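You operate a simulated robot arm through the tools that you are given. There is no shell and no other tool. Be economical: measure what you need, move in short steps, check, and stop when the job is done.

Carry out the task below with a simulated robot arm. There is one attempt and no reset: what you move stays moved.

TASK
Move the green-band tube to the spindle, strip its roving off and stand it in the clean tube crate.
Fine: the suction valve is open while it strips and shut at the end. Set down upright: what you pick out. Where these are worked on the way, their far stop is far enough and under half their travel is too little: suction valve.

It is judged by the outcome, as a careful person would: the job done as asked, and still so three seconds after it is handed in. It fails if anything else is knocked over, pushed out of place, dropped, spilled or broken.

THE ROBOT
A 7-joint arm with a two-finger parallel gripper, fixed in place. Base frame: the origin is at the foot of the arm, x ahead of it, y to its left, z up; the work surface is at about z = 780. Readings come in mm, degrees, newtons and seconds.
With the tool pointing down near the work surface it reaches from about 220 to 680 mm from the base axis. Its first joint turns from -66.0 to 66.0 degrees. Payload 2.4 kg.
Tool frame: the origin (TCP) lies between the finger pads and is the grasp point; the fingertips stand 30 mm ahead of it; z points along the fingers, y is the line along which they close. The gripper opens to 94 mm. The fingers are 28 mm wide and 10 mm thick; the gripper's body (50 by 96 mm) begins 55 mm behind the TCP.
Orientation is told as [roll, pitch, yaw] about the base's x, y, z axes, in that order, counted from this pose: with the fingers straight down and closing along the base's y, the tool's x points along the base's -x, its y along +y and its z along -z.

THE INTERFACE
- The arm moves only by the tool step_arm. Its argument "targets" is a list of rows, each a list of 6 numbers: the shift along the tool's x, y, z in mm, then the turn, a rotation vector about the tool's x, y, z in degrees. In form: [[dx, dy, dz, ax, ay, az], ...]. A call has 1 to 10 rows; each row is the pose to reach, as a shift and turn from the pose commanded when the call began, along the tool's axes at that moment. "fingers" is the gripper command, from -1 (shut) to 1 (fully open), values between in proportion, set as the call begins (left out, the last holds). Each row takes 0.2 s and may step no farther than 50 mm and 8.6 degrees from the row before; otherwise, or with a gripper value out of range, the whole call is refused. Where a pose cannot be reached the arm comes as near as it can. A force on the tool above 40 N (or 10 N above the force at the start of the call, whichever is more), or a blocked arm, ends the call early, and 0.2 s more pass. The fingers move at their own pace (about 153 mm/s each) and stop on an object; they squeeze with about 42 N. The grip force told is the motor's: it shows also when the fingers shut on nothing. Time passes only in rows, and 0.2 s behind the last, so rows that repeat a pose let the fingers close. The reply holds the time, the measured pose of the TCP, the force on the tool along the base axes, the opening and the grip force, in the units named above and with some noise, with the torque about the TCP (base axes, N m) and any sound that the robot's microphone picked up, and new pictures: "pictures" is both (left out), scene, wrist or none.
- Cameras (640 x 400 px; columns grow to the right, rows downward): "scene" is fixed at [45.2, 482.2, 1438.7]; the picture's right is [-0.66, -0.75, 0.00], its down [-0.46, 0.41, -0.78] and it looks along [0.59, -0.52, -0.62] (base axes); focal length 214 px, centre (320, 200). "wrist" rides on the gripper at [76, 14, -103] in the tool frame; the picture's right is [-0.18, 0.98, 0.00], its down [-0.75, -0.14, -0.64] and it looks along [-0.63, -0.12, 0.77] (tool axes); focal length 243 px, centre (320, 200). There is no depth. A picture from a camera that has moved, and an enlarged one, comes with that camera's place and axes in the base frame and with its lens.
- inspect(camera, box): a new picture of the part [left, top, right, bottom] of that camera's present view, enlarged. No time passes.
- job_done(): hands the job in; it is judged then, once.

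Go step by step. Nothing tells you positions but the pictures and the camera data: compare them with the known pose of the tool, close in by small moves and look again before you grip or let go. The budget is 120 turns and 200 pictures, counting those below and the enlarged ones. Unless the task says otherwise, let go and move clear before handing in, and close with one line.

The tools are called as name(argument=value, ...) on one line, values as JSON. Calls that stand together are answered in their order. step_arm: Moves the arm, as the interface text tells. Its arguments: {"type":"object","properties":{"targets":{"type":"array","items":{"type":"array","items":{"type":"number"}}},"fingers":{"type":"number"},"pictures":{"type":"string","enum":["both","scene","wrist","none"]}},"required":["targets"]} The other tools are called the same way: inspect (camera, box) takes an enlarged picture of a part of a camera's view; job_done () hands the job in.

At the start:

```text
clock: 0.0
tool_pos: [333.9, 99.2, 1349.6]
orientation: [0.0, 0.0, 0.0]
force: [0.2, 0.9, -0.2]
moment: [0.0, 0.0, -0.01]
opening: 93.9
finger_force: 0.1
```

scene: 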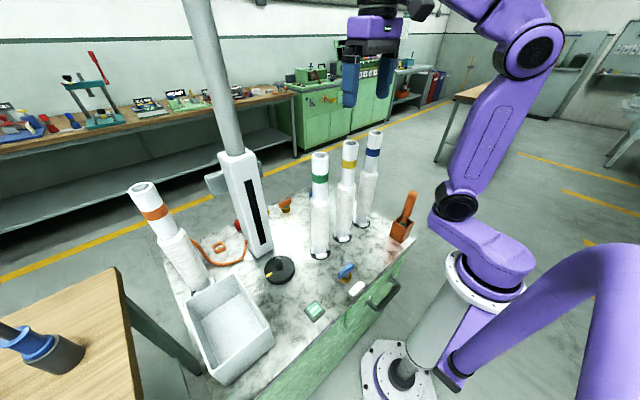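
wrist: 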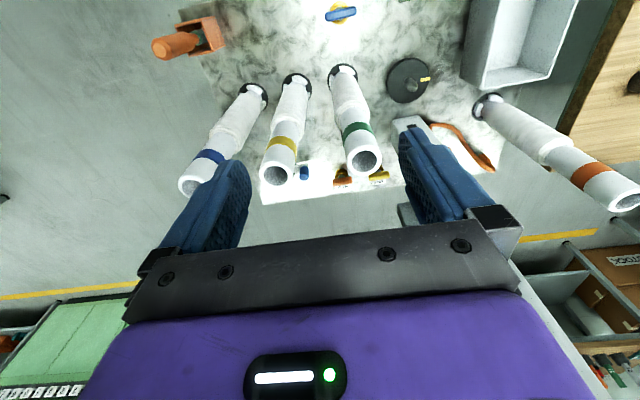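

I see four tubes with roving (orange, green, yellow and blue bands), a white column machine, a crate, a black knob disc and some coloured handles. I'll look closer before moving.

inspect(camera="scene", box=[200, 130, 430, 290])

inspect(camera="scene", box=[120, 150, 320, 390])

inspect(camera="wrist", box=[140, 0, 640, 220])

inspect(camera="scene", box=[270, 220, 430, 330])

```text
2.50 times, centred on (315, 210) of scene
camera zoom: at [45.2, 482.2, 1438.7], right [-0.66, -0.75, 0.0], down [-0.46, 0.41, -0.78], along [0.59, -0.52, -0.62], focal length 536 px, centre (332, 175)
```

zoom: 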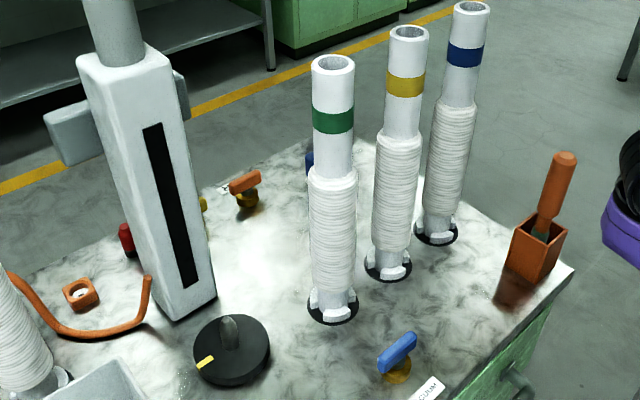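

```text
1.67 times, centred on (220, 270) of scene
camera zoom: at [45.2, 482.2, 1438.7], right [-0.66, -0.75, 0.0], down [-0.46, 0.41, -0.78], along [0.59, -0.52, -0.62], focal length 358 px, centre (487, 83)
```

zoom: 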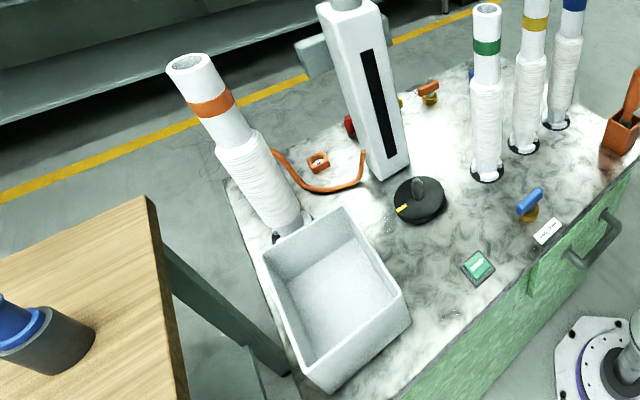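

```text
1.28 times, centred on (390, 110) of wrist
camera zoom: at [257.9, 113.4, 1454.3], right [0.18, 0.98, 0.0], down [0.75, -0.14, 0.64], along [0.63, -0.12, -0.77], focal length 311 px, centre (230, 315)
```

zoom: 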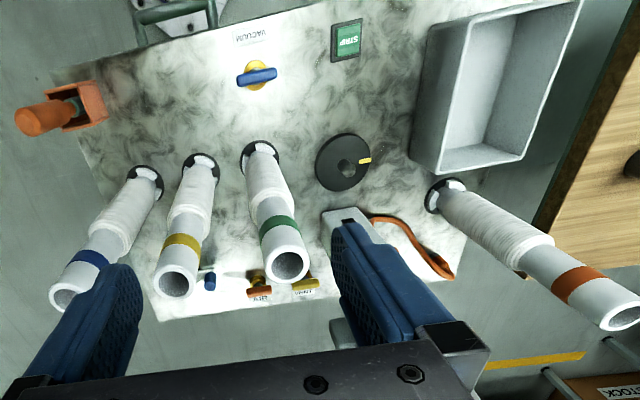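

```text
3.64 times, centred on (350, 275) of scene
camera zoom: at [45.2, 482.2, 1438.7], right [-0.66, -0.75, 0.0], down [-0.46, 0.41, -0.78], along [0.59, -0.52, -0.62], focal length 780 px, centre (211, -73)
```

zoom: 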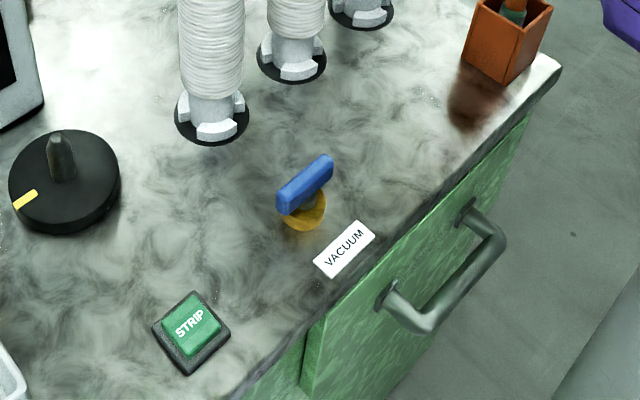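

The spindle (black disc) is at about (460, 302), the green tube at about (430, 143) with its top near z = 1180, and the VACUUM valve at about (293, 151). The green STRIP button is in front. I'll go above the valve for a close look.

step_arm(targets=[[10, 13, 40, 0, 0, 0], [20, 26, 85, 0, 0, 0], [30, 40, 130, 0, 0, 0], [41, 52, 175, 0, 0, 0], [41, 52, 220, 0, 0, 0], [41, 52, 265, 0, 0, 0], [41, 52, 310, 0, 0, 0], [41, 52, 350, 0, 0, 0]])

```text
clock: 1.8
tool_pos: [294.0, 151.2, 999.4]
orientation: [0.1, 0.0, 0.0]
force: [0.6, 1.0, 0.5]
moment: [0.03, 0.03, 0.01]
opening: 94.0
finger_force: 0.0
camera wrist: at [218.3, 165.3, 1103.3], right [0.18, 0.98, 0.0], down [0.75, -0.14, 0.64], along [0.63, -0.12, -0.77], focal length 243 px, centre (320, 200)
```

scene: 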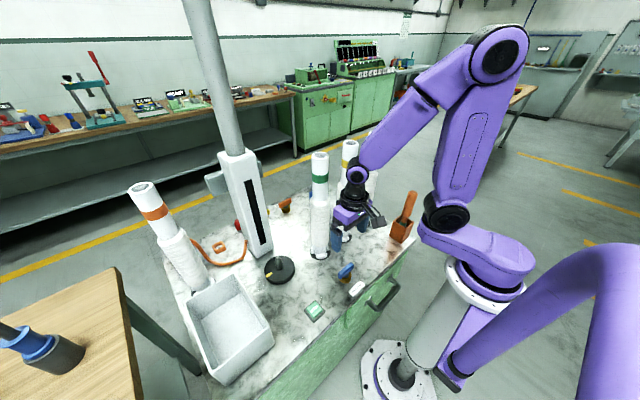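
wrist: 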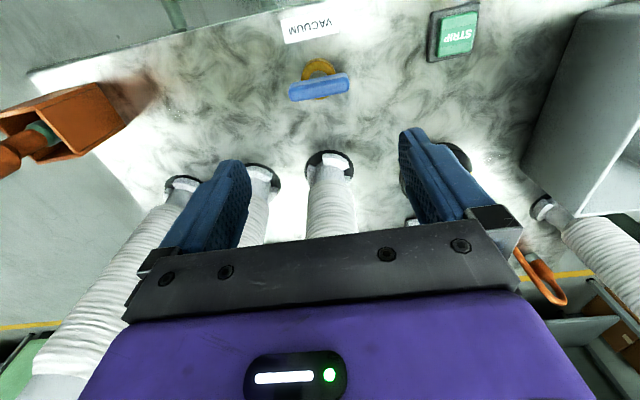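

inspect(camera="wrist", box=[260, 0, 400, 200])

inspect(camera="wrist", box=[260, 40, 380, 115])

inspect(camera="scene", box=[240, 240, 400, 340])

```text
2.00 times, centred on (330, 100) of wrist
camera zoom: at [218.3, 165.3, 1103.3], right [0.18, 0.98, 0.0], down [0.75, -0.14, 0.64], along [0.63, -0.12, -0.77], focal length 485 px, centre (300, 400)
```

zoom: 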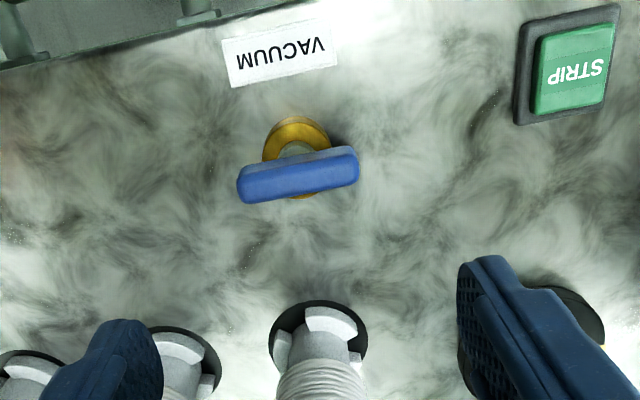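

```text
5.33 times, centred on (320, 78) of wrist
camera zoom: at [218.3, 165.3, 1103.3], right [0.18, 0.98, 0.0], down [0.75, -0.14, 0.64], along [0.63, -0.12, -0.77], focal length 1294 px, centre (320, 853)
```

zoom: 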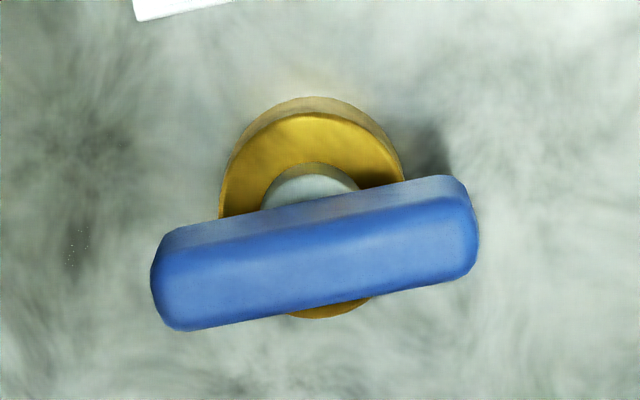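

```text
4.00 times, centred on (320, 290) of scene
camera zoom: at [45.2, 482.2, 1438.7], right [-0.66, -0.75, 0.0], down [-0.46, 0.41, -0.78], along [0.59, -0.52, -0.62], focal length 858 px, centre (320, -160)
```

zoom: 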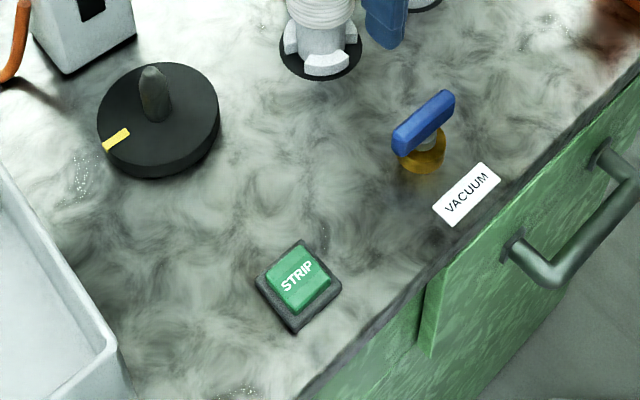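

The suction valve's blue bar is about 68 mm long, lies along y, and has its top near z = 830. I'll turn the gripper 90° so it can straddle the bar.

step_arm(targets=[[0, 0, 10, 0, 0, 8.5], [0, 0, 20, 0, 0, 17], [0, 0, 30, 0, 0, 25.5], [0, 0, 40, 0, 0, 34], [0, 0, 50, 0, 0, 42.5], [0, 0, 60, 0, 0, 51], [0, 0, 70, 0, 0, 59.5], [0, 0, 80, 0, 0, 68], [0, 0, 80, 0, 0, 76.5], [0, 0, 80, 0, 0, 85]], pictures="none")

step_arm(targets=[[0, 0, 0, 0, 0, 5], [0, 0, 0, 0, 0, 5]])

```text
clock: 4.0
tool_pos: [293.4, 150.1, 920.2]
orientation: [-0.1, 0.0, -85.1]
force: [0.6, -0.5, 0.5]
moment: [0.01, -0.01, 0.01]
opening: 94.0
finger_force: 0.1
```

```text
clock: 4.6
tool_pos: [292.1, 152.3, 920.2]
orientation: [0.0, 0.0, -90.1]
force: [0.9, 0.3, -0.2]
moment: [0.0, 0.0, -0.01]
opening: 94.1
finger_force: 0.1
camera wrist: at [307.7, 227.4, 1024.3], right [0.98, -0.19, 0.0], down [-0.14, -0.75, 0.64], along [-0.12, -0.63, -0.77], focal length 243 px, centre (320, 200)
```

scene: 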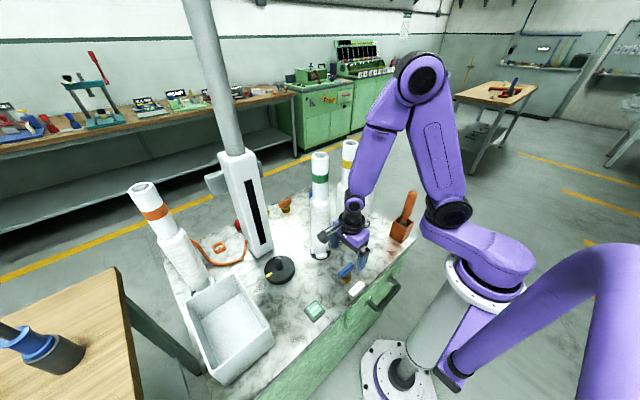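
wrist: 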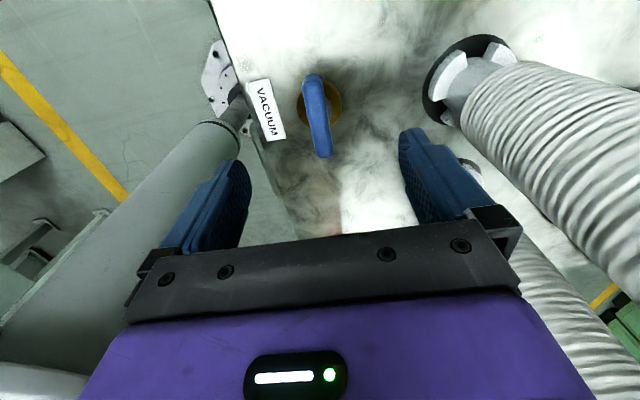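

The bar is centred at about (292, 152), right under the gripper. I'll lower and close on it.

step_arm(targets=[[0, 0, 30, 0, 0, 0], [0, 0, 60, 0, 0, 0], [0, 0, 78, 0, 0, 0]])

```text
clock: 5.4
tool_pos: [293.3, 152.5, 842.6]
orientation: [-0.1, 0.0, -89.9]
force: [-0.5, -0.1, -0.5]
moment: [0.0, 0.01, -0.03]
opening: 93.9
finger_force: 0.1
camera wrist: at [307.5, 228.5, 946.3], right [0.98, -0.18, 0.0], down [-0.14, -0.75, 0.64], along [-0.12, -0.63, -0.77], focal length 243 px, centre (320, 200)
```

scene: 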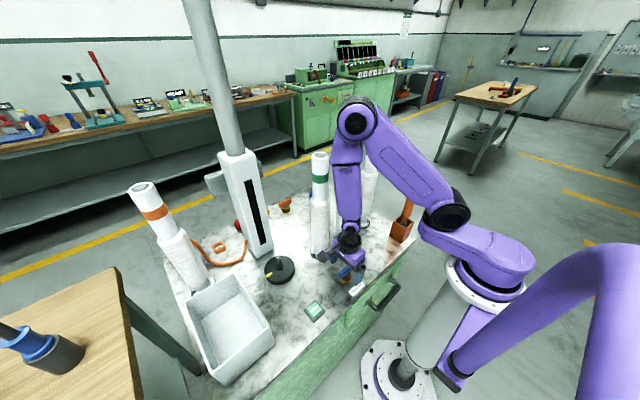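
wrist: 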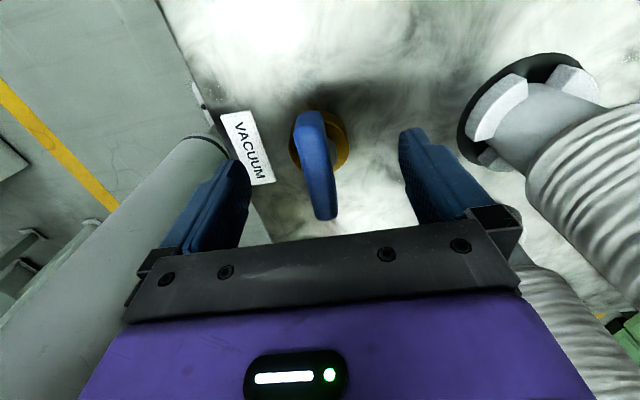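

The gripper straddles the bar. Closing now.

step_arm(targets=[[0, 0, 0, 0, 0, 0], [0, 0, 0, 0, 0, 0], [0, 0, 0, 0, 0, 0]], fingers=-1, pictures="wrist")

```text
clock: 6.2
tool_pos: [291.2, 152.7, 843.0]
orientation: [-0.1, -0.1, -89.9]
force: [-11.4, 5.5, -9.3]
moment: [0.18, -0.06, -0.05]
opening: 15.6
finger_force: 45.0
camera wrist: at [306.6, 228.5, 946.2], right [0.98, -0.18, 0.0], down [-0.14, -0.75, 0.64], along [-0.12, -0.63, -0.77], focal length 243 px, centre (320, 200)
```

wrist: 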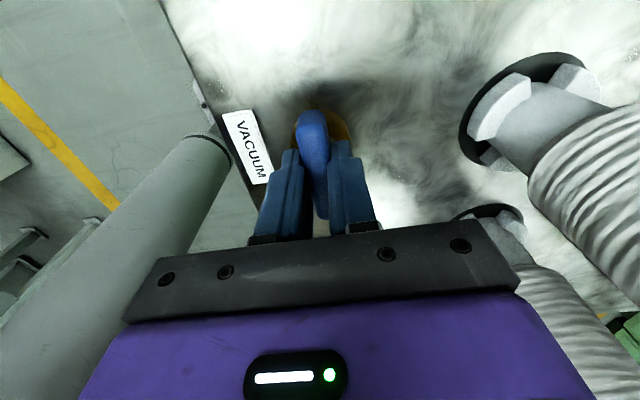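

The bar is gripped at 15.6 mm. I'll test the turning direction with a small twist.

step_arm(targets=[[0, -1.5, 0, 0, 0, -4], [0, -1.5, 0, 0, 0, -8]], pictures="none")

```text
clock: 6.8
tool_pos: [292.2, 151.0, 843.9]
orientation: [0.0, 0.0, -81.8]
force: [-11.4, 14.1, -16.5]
moment: [-0.33, 0.24, -0.06]
opening: 15.7
finger_force: 45.9
```

step_arm(targets=[[0, 0, 0, 0, 0, -6], [0, 0, 0, 0, 0, -12]], pictures="wrist")

```text
clock: 7.4
tool_pos: [290.2, 152.2, 842.8]
orientation: [0.1, 0.0, -69.8]
force: [-16.9, 16.9, 8.5]
moment: [0.44, 0.68, -0.06]
opening: 15.7
finger_force: 44.9
camera wrist: at [278.5, 228.3, 946.4], right [0.99, 0.17, 0.0], down [0.13, -0.76, 0.64], along [0.11, -0.63, -0.77], focal length 243 px, centre (320, 200)
```

wrist: 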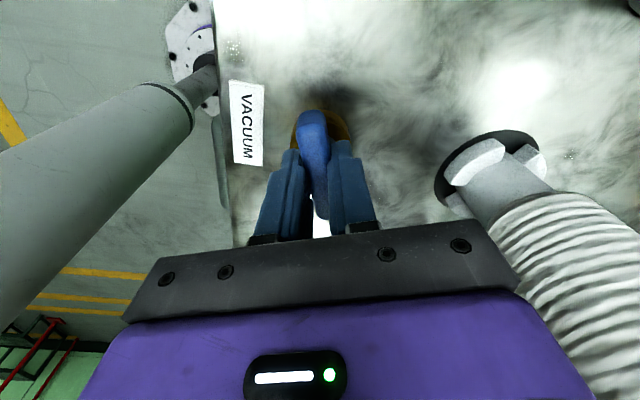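

The handle turns freely this way. I'll continue, easing towards its axis.

step_arm(targets=[[1.9, -0.9, 0, 0, 0, -6], [1.9, -0.9, 0, 0, 0, -14], [1.9, -0.9, 0, 0, 0, -22]], pictures="none")

```text
clock: 8.2
tool_pos: [290.0, 151.5, 842.2]
orientation: [0.1, 0.1, -48.1]
force: [9.2, -11.9, 33.2]
moment: [-0.37, -0.06, -0.02]
opening: 15.8
finger_force: 44.8
```

step_arm(targets=[[-0.8, 0, -1, 0, 0, -2], [-0.8, 0, -1, 0, 0, -8], [-0.8, 0, -1, 0, 0, -16], [-0.8, 0, -1, 0, 0, -22]], pictures="none")

```text
clock: 9.2
tool_pos: [289.7, 152.1, 844.0]
orientation: [-0.1, 0.1, -25.9]
force: [4.9, -11.9, -34.2]
moment: [0.16, -0.32, -0.07]
opening: 16.1
finger_force: 44.9
```

step_arm(targets=[[0, -0.4, 0.6, 0, 0, -2], [0, -0.4, 0.6, 0, 0, -8], [0, -0.4, 0.6, 0, 0, -16]], pictures="wrist")

```text
clock: 10.0
tool_pos: [290.0, 150.4, 843.6]
orientation: [0.0, 0.0, -9.9]
force: [1.2, -15.9, 36.6]
moment: [0.04, -0.17, -0.01]
opening: 15.9
finger_force: 44.2
camera wrist: at [217.2, 177.6, 946.7], right [0.35, 0.94, 0.0], down [0.72, -0.27, 0.64], along [0.6, -0.23, -0.77], focal length 243 px, centre (320, 200)
```

wrist: 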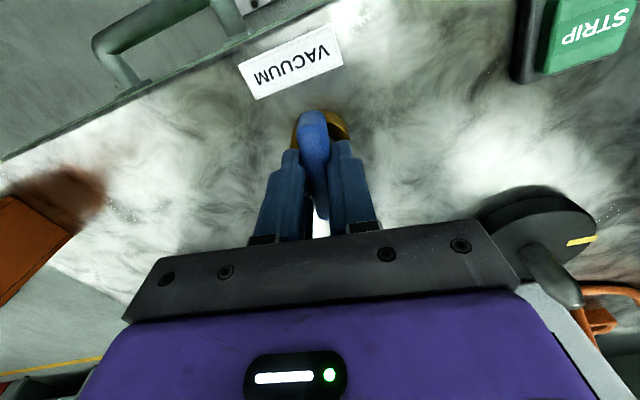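

step_arm(targets=[[0, -0.7, -0.5, 0, 0, -3], [0, -0.7, -0.5, 0, 0, -6], [0, -0.7, -0.5, 0, 0, -10]], pictures="none")

step_arm(targets=[[0, 0, 0, 0, 0, -3], [0, 0, 0, 0, 0, -6]], pictures="wrist")

```text
clock: 10.8
tool_pos: [288.4, 150.3, 843.3]
orientation: [-0.1, 0.2, 0.1]
force: [-1.5, -18.7, -8.8]
moment: [-0.1, -1.43, -0.08]
opening: 15.9
finger_force: 44.8
```

```text
clock: 11.4
tool_pos: [289.6, 150.6, 843.1]
orientation: [-0.1, 0.2, 5.9]
force: [-5.8, -12.1, -30.5]
moment: [-0.03, -0.05, -1.51]
opening: 18.9
finger_force: 45.4
camera wrist: at [212.8, 156.7, 947.3], right [0.08, 1.0, 0.0], down [0.77, -0.06, 0.64], along [0.64, -0.05, -0.77], focal length 243 px, centre (320, 200)
```

wrist: 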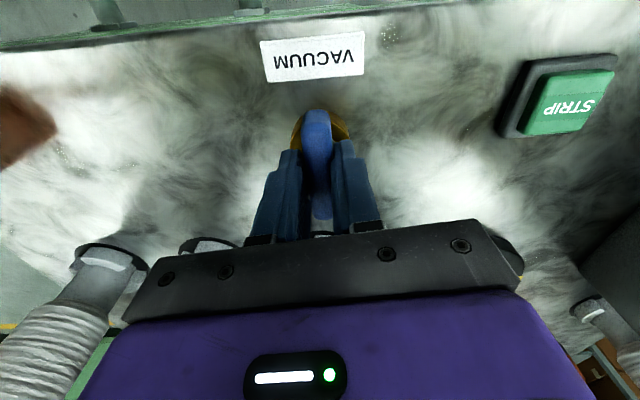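

The torque rose sharply at 90°, so the valve is at its far stop and open. I'll ease back, release and rise.

step_arm(targets=[[0, 0, 0, 0, 0, 5.5]], pictures="none")

step_arm(targets=[[0, 0, 0, 0, 0, 0], [0, 0, 0, 0, 0, 0], [0, 0, -40, 0, 0, 0], [0, 0, -80, 0, 0, 0]], fingers=0.6)

```text
clock: 11.8
tool_pos: [290.9, 149.9, 843.8]
orientation: [0.0, 0.1, 0.4]
force: [-2.6, -15.0, -13.6]
moment: [-0.14, 0.82, -1.06]
opening: 16.0
finger_force: 45.2
```

```text
clock: 12.8
tool_pos: [287.9, 150.5, 924.4]
orientation: [0.0, 0.0, 0.7]
force: [-0.8, 0.0, 0.3]
moment: [-0.01, 0.02, 0.04]
opening: 75.3
finger_force: 0.2
camera wrist: at [212.7, 164.2, 1027.3], right [0.17, 0.98, 0.0], down [0.76, -0.13, 0.64], along [0.63, -0.11, -0.77], focal length 243 px, centre (320, 200)
```

scene: 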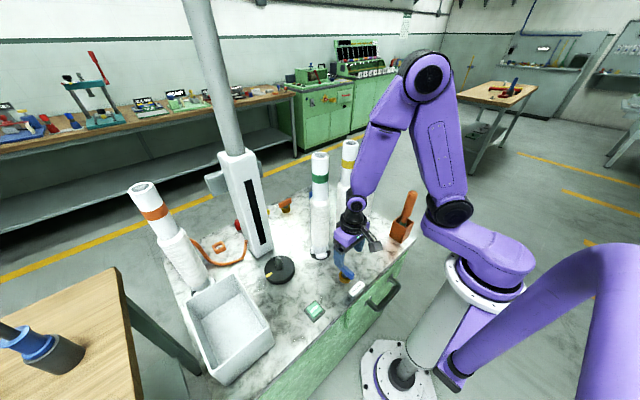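
wrist: 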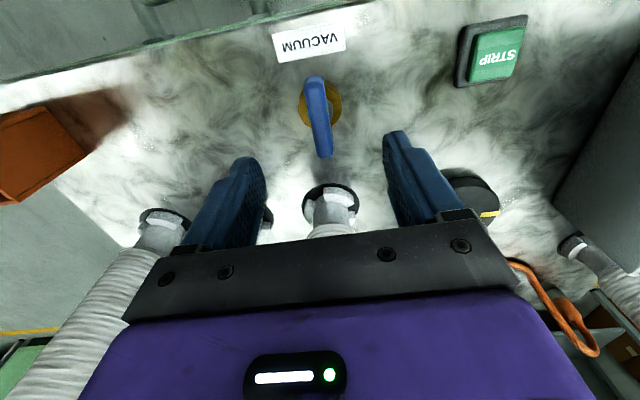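

The valve bar now lies along x, at its open stop. Next I'll rise and move over the green tube.

step_arm(targets=[[0, 0, -45, 0, 0, 0], [0, 0, -90, 0, 0, 0], [0, 0, -135, 0, 0, 0], [0, 0, -180, 0, 0, 0], [0, 0, -225, 0, 0, 0], [0, 0, -270, 0, 0, 0], [0, 0, -315, 0, 0, 0], [-45, -3, -330, 0, 0, 0], [-90, -6, -330, 0, 0, 0], [-125, -8, -330, 0, 0, 0]], fingers=1)

```text
clock: 15.0
tool_pos: [415.7, 143.9, 1255.4]
orientation: [0.1, 0.0, 0.5]
force: [-0.1, 0.1, 0.1]
moment: [-0.01, 0.0, -0.02]
opening: 93.8
finger_force: 0.1
camera wrist: at [339.0, 158.1, 1358.9], right [0.17, 0.98, 0.0], down [0.76, -0.13, 0.64], along [0.63, -0.11, -0.77], focal length 243 px, centre (320, 200)
```

scene: 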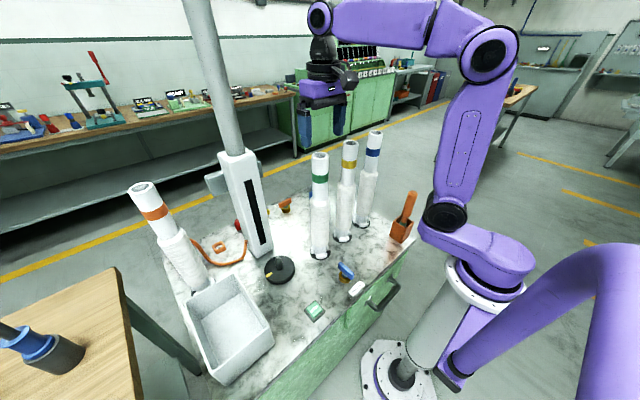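
wrist: 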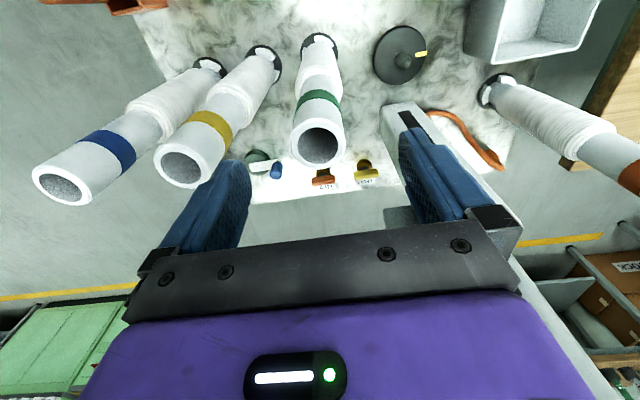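

The green tube's top is at about (429, 141, 1181). I'll centre on it and descend so the pads take the bare tube near the top.

step_arm(targets=[[-14, -2.5, 0, 0, 0, 0], [-14, -2.5, 30, 0, 0, 0], [-14, -2.5, 60, 0, 0, 0], [-14, -2.5, 90, 0, 0, 0], [-14, -2.5, 110, 0, 0, 0]])

```text
clock: 16.2
tool_pos: [428.7, 140.7, 1146.2]
orientation: [0.0, -0.1, 0.5]
force: [0.8, 0.6, -0.5]
moment: [0.02, 0.03, -0.01]
opening: 94.2
finger_force: 0.1
camera wrist: at [352.8, 155.0, 1249.1], right [0.18, 0.98, 0.0], down [0.75, -0.13, 0.64], along [0.63, -0.11, -0.77], focal length 243 px, centre (320, 200)
```

scene: 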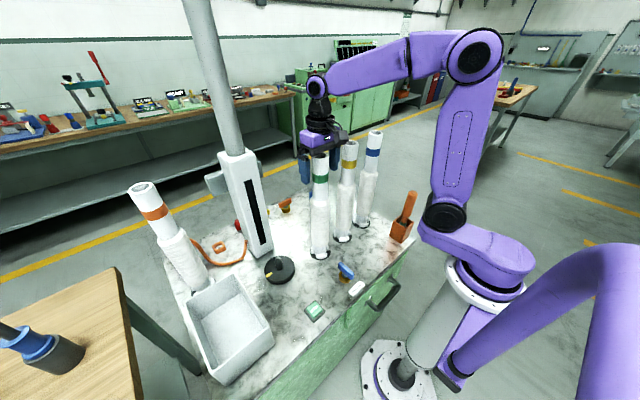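
wrist: 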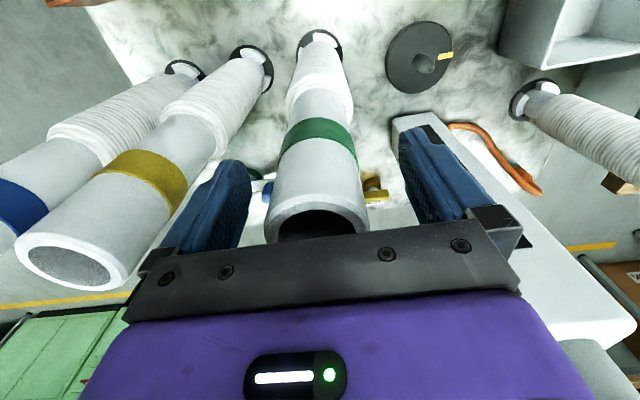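

The tube is centred between the fingers, so I'll grip.

step_arm(targets=[[0, 0, 0, 0, 0, 0], [0, 0, 0, 0, 0, 0], [0, 0, 0, 0, 0, 0]], fingers=-1, pictures="wrist")

inspect(camera="scene", box=[260, 120, 400, 280])

```text
clock: 17.0
tool_pos: [428.9, 142.0, 1145.5]
orientation: [0.1, -0.1, 0.5]
force: [0.2, 1.1, -1.2]
moment: [0.0, -0.01, -0.02]
opening: 45.5
finger_force: 42.1
camera wrist: at [352.8, 155.2, 1249.2], right [0.18, 0.98, 0.0], down [0.76, -0.13, 0.64], along [0.63, -0.11, -0.77], focal length 243 px, centre (320, 200)
```

wrist: 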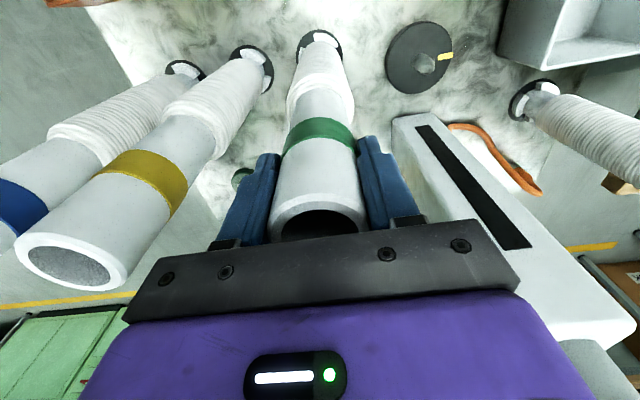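

```text
2.50 times, centred on (330, 200) of scene
camera zoom: at [45.2, 482.2, 1438.7], right [-0.66, -0.75, 0.0], down [-0.46, 0.41, -0.78], along [0.59, -0.52, -0.62], focal length 536 px, centre (295, 200)
```

zoom: 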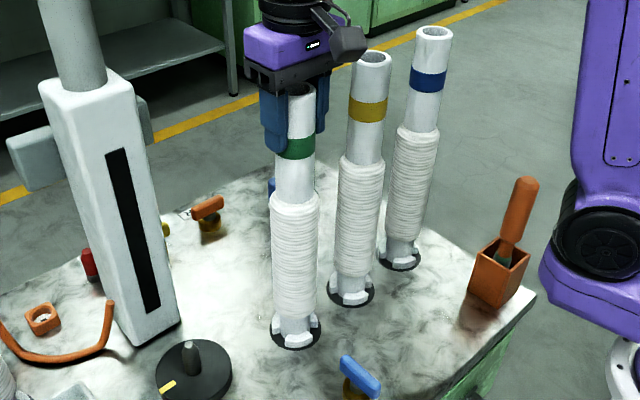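

The tube is gripped at 45.5 mm. I'll lift slowly while watching the force.

step_arm(targets=[[0, 0, -10, 0, 0, 0], [0, 0, -25, 0, 0, 0], [0, 0, -45, 0, 0, 0]])

```text
clock: 17.8
tool_pos: [429.0, 141.3, 1190.6]
orientation: [0.0, 0.0, 0.5]
force: [1.2, 0.0, -3.0]
moment: [0.01, 0.02, -0.01]
opening: 45.4
finger_force: 42.5
camera wrist: at [352.3, 154.7, 1293.0], right [0.18, 0.98, 0.0], down [0.75, -0.13, 0.64], along [0.63, -0.11, -0.77], focal length 243 px, centre (320, 200)
```

scene: 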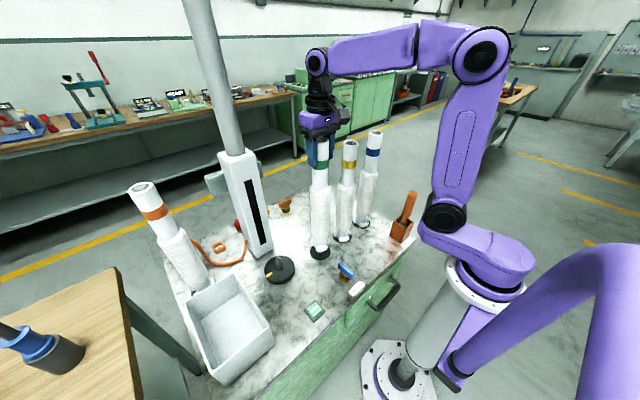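
wrist: 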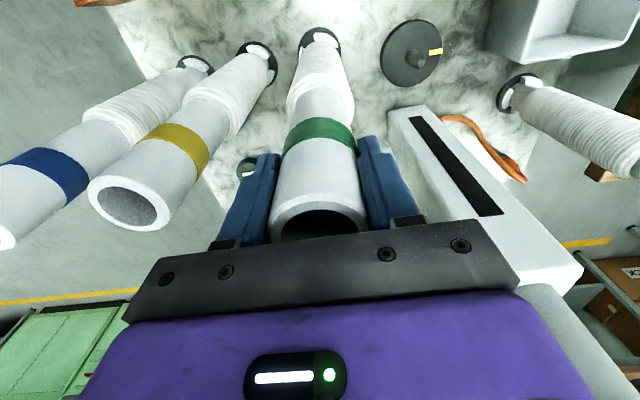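

step_arm(targets=[[0, 0, -25, 0, 0, 0], [0, 0, -50, 0, 0, 0]], pictures="none")

inspect(camera="scene", box=[240, 140, 400, 300])

inspect(camera="scene", box=[260, 220, 340, 290])

```text
clock: 18.4
tool_pos: [426.9, 140.7, 1239.0]
orientation: [0.0, 0.1, 0.5]
force: [-0.1, -0.6, -1.7]
moment: [-0.03, 0.0, 0.03]
opening: 45.4
finger_force: 41.9
```

```text
2.50 times, centred on (320, 220) of scene
camera zoom: at [45.2, 482.2, 1438.7], right [-0.66, -0.75, 0.0], down [-0.46, 0.41, -0.78], along [0.59, -0.52, -0.62], focal length 536 px, centre (320, 150)
```

zoom: 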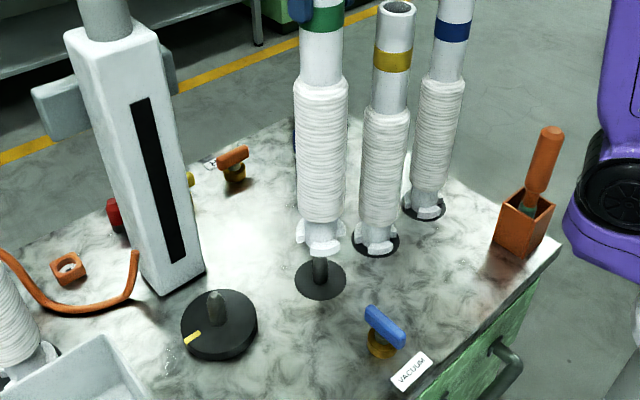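

```text
5.71 times, centred on (300, 255) of scene
camera zoom: at [45.2, 482.2, 1438.7], right [-0.66, -0.75, 0.0], down [-0.46, 0.41, -0.78], along [0.59, -0.52, -0.62], focal length 1226 px, centre (434, -114)
```

zoom: 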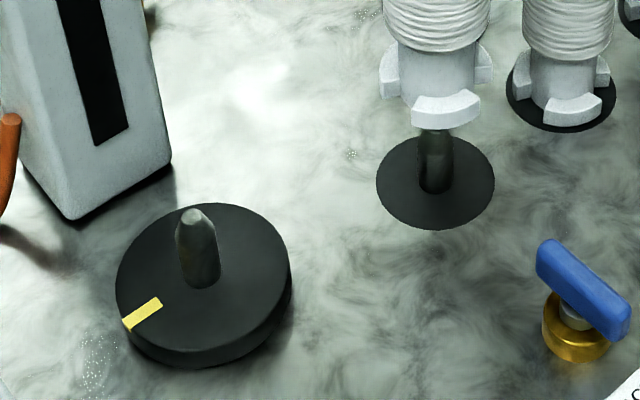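

The tube has a three-lobed foot and sat over a peg. The spindle has a similar peg at about (458, 301), with a yellow mark near +y. I'll carry the tube to just short of it and look again.

step_arm(targets=[[0, 10, -15, 0, 0, 0], [-5, 35, -30, 0, 0, 0], [-10, 65, -30, 0, 0, 0], [-18, 95, -30, 0, 0, 0], [-25, 125, -30, 0, 0, 0], [-29, 150, -30, 0, 0, 0], [-29, 159, -30, 0, 0, 0], [-29, 159, -30, 0, 0, 0]])

inspect(camera="wrist", box=[240, 0, 400, 100])

inspect(camera="scene", box=[240, 200, 340, 300])

```text
clock: 20.2
tool_pos: [455.6, 302.6, 1268.4]
orientation: [0.0, 0.0, 0.5]
force: [0.2, 0.9, -1.5]
moment: [0.0, -0.02, -0.02]
opening: 45.7
finger_force: 42.0
camera wrist: at [379.3, 315.2, 1371.7], right [0.18, 0.98, 0.0], down [0.75, -0.13, 0.64], along [0.63, -0.11, -0.77], focal length 243 px, centre (320, 200)
```

scene: 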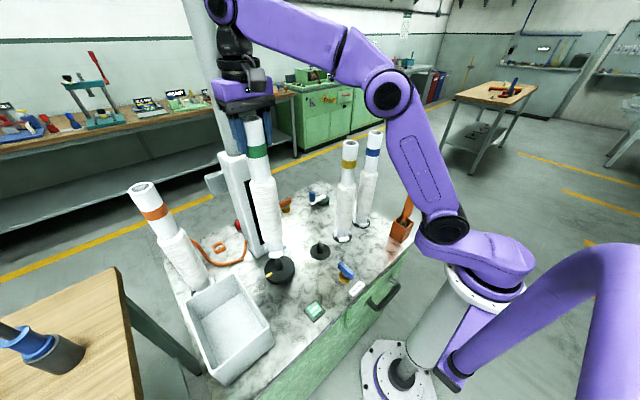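
wrist: 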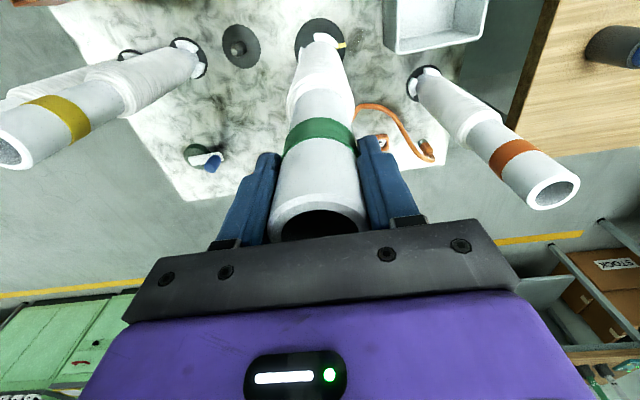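

```text
4.00 times, centred on (320, 50) of wrist
camera zoom: at [379.3, 315.2, 1371.7], right [0.18, 0.98, 0.0], down [0.75, -0.13, 0.64], along [0.63, -0.11, -0.77], focal length 970 px, centre (320, 800)
```

zoom: 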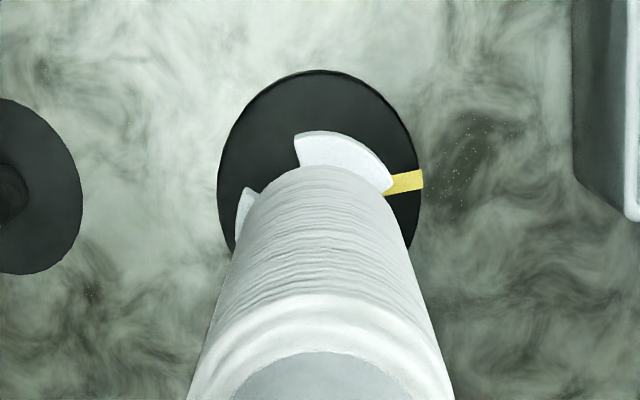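

```text
4.00 times, centred on (290, 250) of scene
camera zoom: at [45.2, 482.2, 1438.7], right [-0.66, -0.75, 0.0], down [-0.46, 0.41, -0.78], along [0.59, -0.52, -0.62], focal length 858 px, centre (440, 0)
```

zoom: 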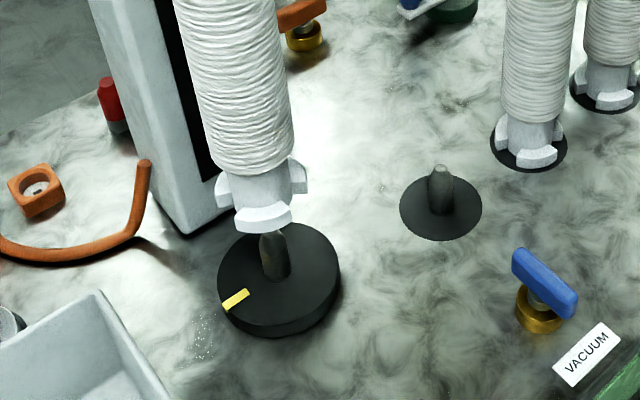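

The lobe gap nearly lines up with the yellow mark, so I'll turn the tube about 5° to centre it. Then I'll lower to just over the peg tip and check alignment.

step_arm(targets=[[-1, -1, 10, 0, 0, 3], [-1, -1, 22, 0, 0, 5], [-1, -1, 30, 0, 0, 5], [-1, -1, 30, 0, 0, 5]], pictures="none")

inspect(camera="scene", box=[250, 230, 310, 290])

inspect(camera="wrist", box=[270, 0, 370, 70])

```text
clock: 21.2
tool_pos: [457.1, 300.4, 1239.6]
orientation: [-0.1, 0.1, -4.5]
force: [-1.0, -0.4, -2.1]
moment: [-0.01, -0.01, -0.02]
opening: 45.6
finger_force: 42.4
```

```text
6.67 times, centred on (280, 260) of scene
camera zoom: at [45.2, 482.2, 1438.7], right [-0.66, -0.75, 0.0], down [-0.46, 0.41, -0.78], along [0.59, -0.52, -0.62], focal length 1430 px, centre (587, -200)
```

zoom: 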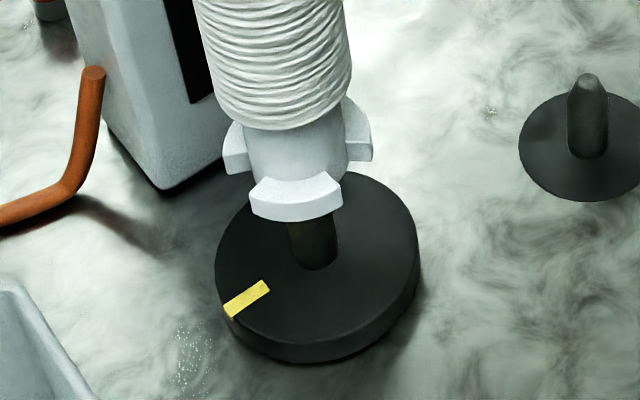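

```text
5.71 times, centred on (320, 35) of wrist
camera zoom: at [382.8, 319.8, 1342.8], right [0.26, 0.97, 0.0], down [0.74, -0.2, 0.64], along [0.62, -0.17, -0.77], focal length 1386 px, centre (320, 1143)
```

zoom: 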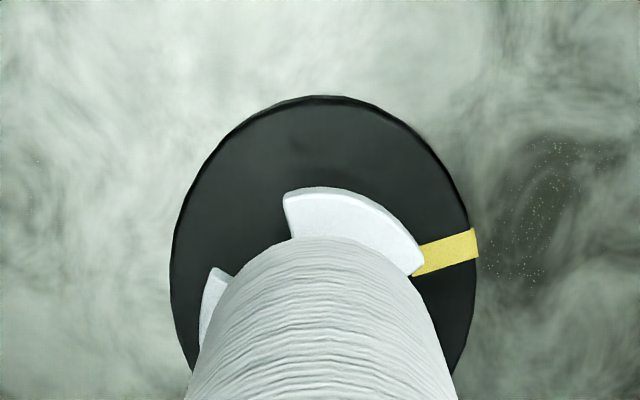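

The tube is on the peg axis within about 1 mm, and the mark sits in the middle of a lobe gap. I'll lower it gently.

step_arm(targets=[[0, 0, 10, 0, 0, 0], [0, 0, 20, 0, 0, 0], [0, 0, 30, 0, 0, 0], [0, 0, 40, 0, 0, 0]], pictures="none")

inspect(camera="scene", box=[250, 220, 320, 290])

```text
clock: 22.2
tool_pos: [458.0, 298.7, 1198.1]
orientation: [0.0, 0.1, -4.5]
force: [-0.7, 0.0, -1.8]
moment: [0.04, -0.03, 0.0]
opening: 45.5
finger_force: 41.6
```

```text
5.71 times, centred on (285, 255) of scene
camera zoom: at [45.2, 482.2, 1438.7], right [-0.66, -0.75, 0.0], down [-0.46, 0.41, -0.78], along [0.59, -0.52, -0.62], focal length 1226 px, centre (520, -114)
```

zoom: 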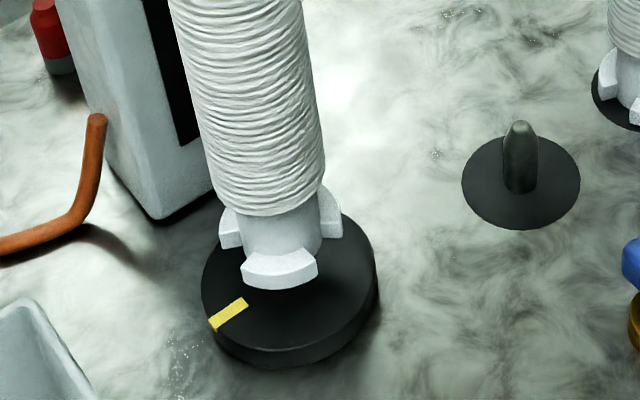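

The peg is inside with no side force. I'll lower until it seats.

step_arm(targets=[[0, 0, 8, 0, 0, 0], [0, 0, 16, 0, 0, 0], [0, 0, 24, 0, 0, 0], [0, 0, 30, 0, 0, 0]], pictures="none")

inspect(camera="scene", box=[250, 220, 320, 290])

```text
clock: 23.2
tool_pos: [457.4, 300.7, 1169.3]
orientation: [0.0, 0.0, -4.6]
force: [0.8, -1.0, -2.2]
moment: [-0.01, -0.01, 0.0]
opening: 45.8
finger_force: 42.0
```

```text
5.71 times, centred on (285, 255) of scene
camera zoom: at [45.2, 482.2, 1438.7], right [-0.66, -0.75, 0.0], down [-0.46, 0.41, -0.78], along [0.59, -0.52, -0.62], focal length 1226 px, centre (520, -114)
```

zoom: 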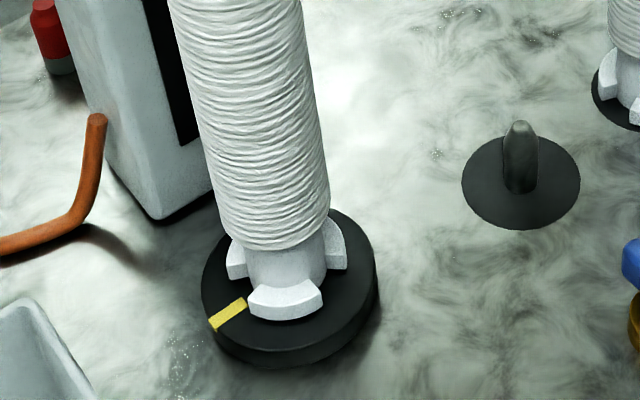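

step_arm(targets=[[0, 0, 2, 0, 0, 0], [0, 0, 4, 0, 0, 0], [0, 0, 6, 0, 0, 0]], pictures="none")

step_arm(targets=[[0, 0, 1.5, 0, 0, 0], [0, 0, 3, 0, 0, 0]], pictures="none")

inspect(camera="scene", box=[250, 220, 320, 290])

```text
clock: 24.0
tool_pos: [458.8, 298.6, 1164.9]
orientation: [0.2, -0.3, -4.5]
force: [-1.4, -1.7, 30.1]
moment: [-1.1, 0.73, 0.0]
opening: 45.7
finger_force: 42.4
```

```text
clock: 24.6
tool_pos: [457.7, 299.7, 1162.5]
orientation: [0.2, -0.3, -4.5]
force: [0.8, -2.4, 33.9]
moment: [-1.32, -0.06, 0.01]
opening: 45.6
finger_force: 42.1
```

```text
5.71 times, centred on (285, 255) of scene
camera zoom: at [44.7, 481.8, 1438.8], right [-0.66, -0.75, 0.0], down [-0.46, 0.41, -0.78], along [0.59, -0.52, -0.62], focal length 1226 px, centre (520, -114)
```

zoom: 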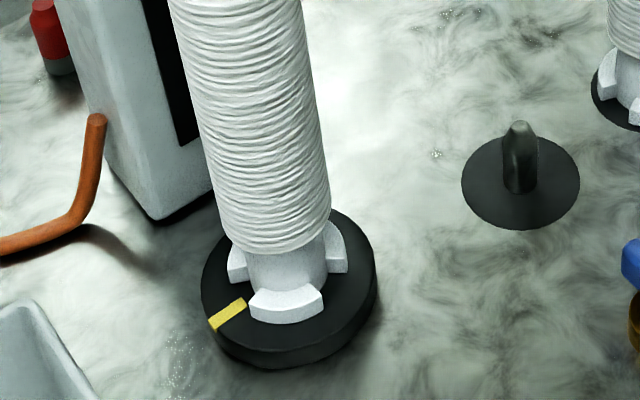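

inspect(camera="wrist", box=[260, 0, 380, 80])

inspect(camera="scene", box=[265, 250, 305, 285])

```text
5.00 times, centred on (320, 40) of wrist
camera zoom: at [383.0, 319.3, 1264.9], right [0.26, 0.97, 0.0], down [0.74, -0.2, 0.65], along [0.62, -0.17, -0.76], focal length 1213 px, centre (320, 1000)
```

zoom: 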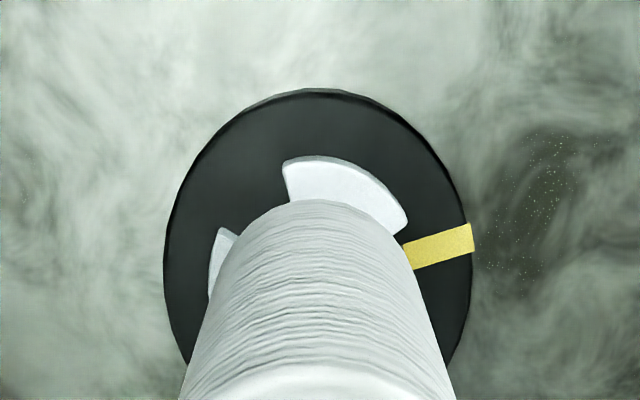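

```text
11.43 times, centred on (285, 268) of scene
camera zoom: at [44.7, 481.8, 1438.8], right [-0.66, -0.75, 0.0], down [-0.46, 0.41, -0.78], along [0.59, -0.52, -0.62], focal length 2451 px, centre (720, -571)
```

zoom: 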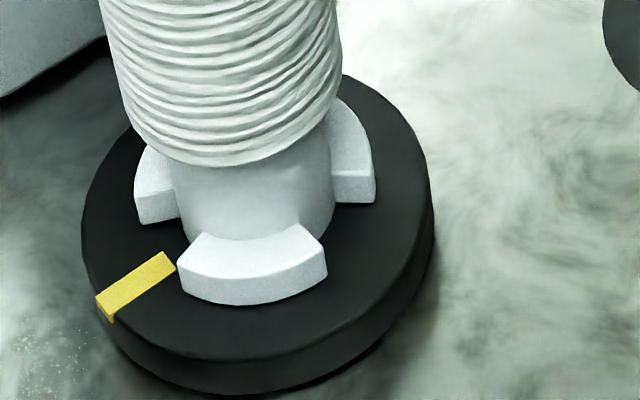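

The tube is seated on the disc with the mark inside a lobe gap. I'll relax, release and rise clear.

step_arm(targets=[[0, 0, -1.5, 0, 0, 0], [0, 0, -2, 0, 0, 0]], pictures="none")

step_arm(targets=[[0, 0, 0, 0, 0, 0], [0, 0, 0, 0, 0, 0], [0, 0, -20, 0, 0, 0], [0, 0, -50, 0, 0, 0], [0, 0, -80, 0, 0, 0]], fingers=1)

inspect(camera="scene", box=[220, 130, 330, 290])

```text
clock: 25.2
tool_pos: [458.2, 299.5, 1161.9]
orientation: [0.1, -0.1, -4.4]
force: [4.8, -1.5, 15.3]
moment: [-0.67, -1.11, 0.01]
opening: 45.5
finger_force: 42.1
```

```text
clock: 26.4
tool_pos: [458.6, 299.4, 1244.1]
orientation: [0.0, 0.1, -4.5]
force: [-0.6, -0.3, 0.0]
moment: [0.01, -0.01, 0.01]
opening: 94.1
finger_force: 0.1
camera wrist: at [384.0, 320.0, 1346.1], right [0.26, 0.97, 0.0], down [0.74, -0.2, 0.64], along [0.62, -0.17, -0.77], focal length 243 px, centre (320, 200)
```

scene: 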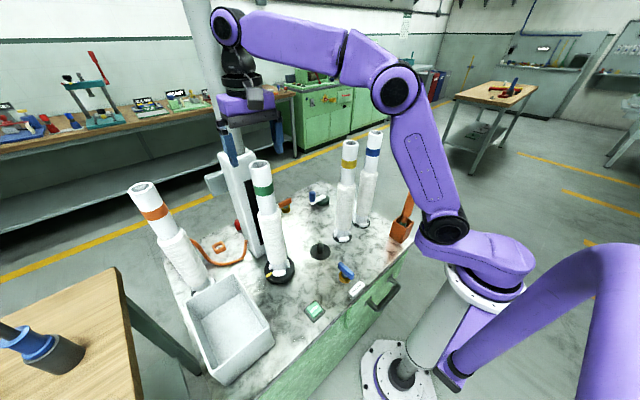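
wrist: 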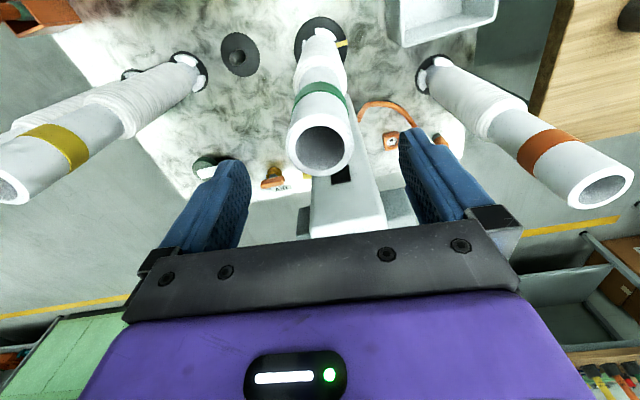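

```text
2.50 times, centred on (275, 210) of scene
camera zoom: at [45.2, 482.2, 1438.7], right [-0.66, -0.75, 0.0], down [-0.46, 0.41, -0.78], along [0.59, -0.52, -0.62], focal length 536 px, centre (432, 175)
```

zoom: 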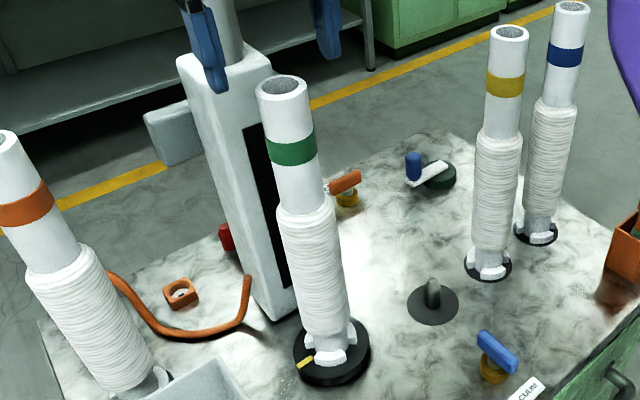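

The tube stands steady on the spindle. The STRIP button is at about (276, 300), so I'll go there with closed fingers, keeping clear of the tube.

step_arm(targets=[[45, -3.3, 0, 0, 0, 0], [91, -6.6, 0, 0, 0, 0], [136, -9.9, 0, 0, 0, 0], [181, -13.2, 0, 0, 0, 0], [181, -13.2, 45, 0, 0, 0], [181, -13.2, 90, 0, 0, 0], [181, -13.2, 135, 0, 0, 0], [181, -13.2, 180, 0, 0, 0], [181, -13.2, 225, 0, 0, 0], [181, -13.2, 270, 0, 0, 0]], fingers=-1, pictures="none")

step_arm(targets=[[0, 0, 40, 0, 0, 0], [0, 0, 90, 0, 0, 0], [0, 0, 120, 0, 0, 0]])

```text
clock: 28.6
tool_pos: [277.9, 303.0, 971.2]
orientation: [0.0, 0.1, -4.5]
force: [0.0, -0.3, -0.7]
moment: [0.0, -0.04, 0.05]
opening: 0.0
finger_force: 33.2
```

```text
clock: 29.4
tool_pos: [276.3, 300.2, 853.0]
orientation: [0.1, 0.1, -4.6]
force: [-0.2, 0.0, 0.1]
moment: [0.04, -0.01, 0.01]
opening: 0.0
finger_force: 33.1
camera wrist: at [201.4, 321.6, 955.1], right [0.26, 0.97, 0.0], down [0.74, -0.2, 0.64], along [0.62, -0.17, -0.77], focal length 243 px, centre (320, 200)
```

scene: 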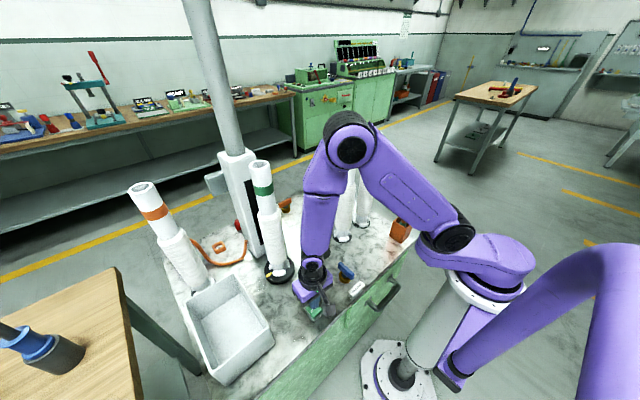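
wrist: 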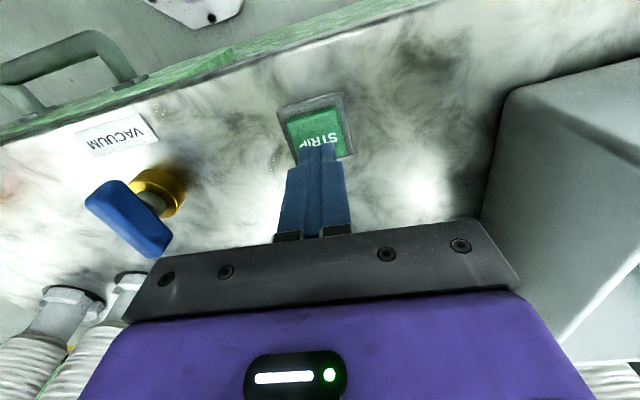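

The fingertips are over the STRIP button. Pressing down gently.

step_arm(targets=[[3, 0, 10, 0, 0, 0], [3, 0, 18, 0, 0, 0], [3, 0, 22, 0, 0, 0], [3, 0, 26, 0, 0, 0], [3, 0, 30, 0, 0, 0], [3, 0, 33, 0, 0, 0], [3, 0, 36, 0, 0, 0]])

```text
clock: 30.6
tool_pos: [272.9, 301.3, 824.7]
orientation: [0.0, 0.0, -4.5]
force: [-1.7, -2.1, 18.4]
moment: [-0.13, 0.07, -0.1]
opening: 0.0
finger_force: 32.9
heard: click
stopped in row 5: the force on the tool passed its limit at 56 N (the readings are from after the stop); the commanded pose is now the measured one
camera wrist: at [198.4, 321.2, 928.0], right [0.26, 0.97, 0.0], down [0.74, -0.2, 0.64], along [0.62, -0.17, -0.77], focal length 243 px, centre (320, 200)
```

scene: 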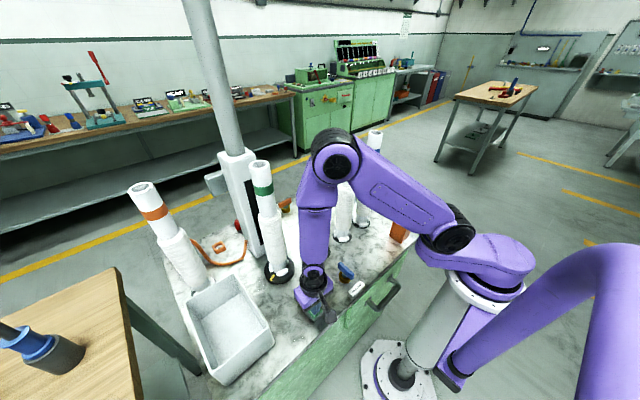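
wrist: 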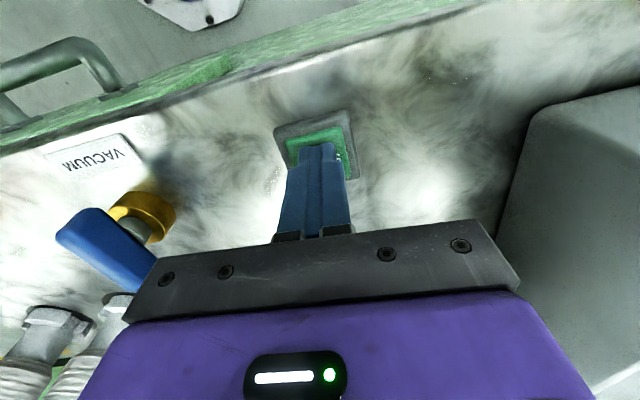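

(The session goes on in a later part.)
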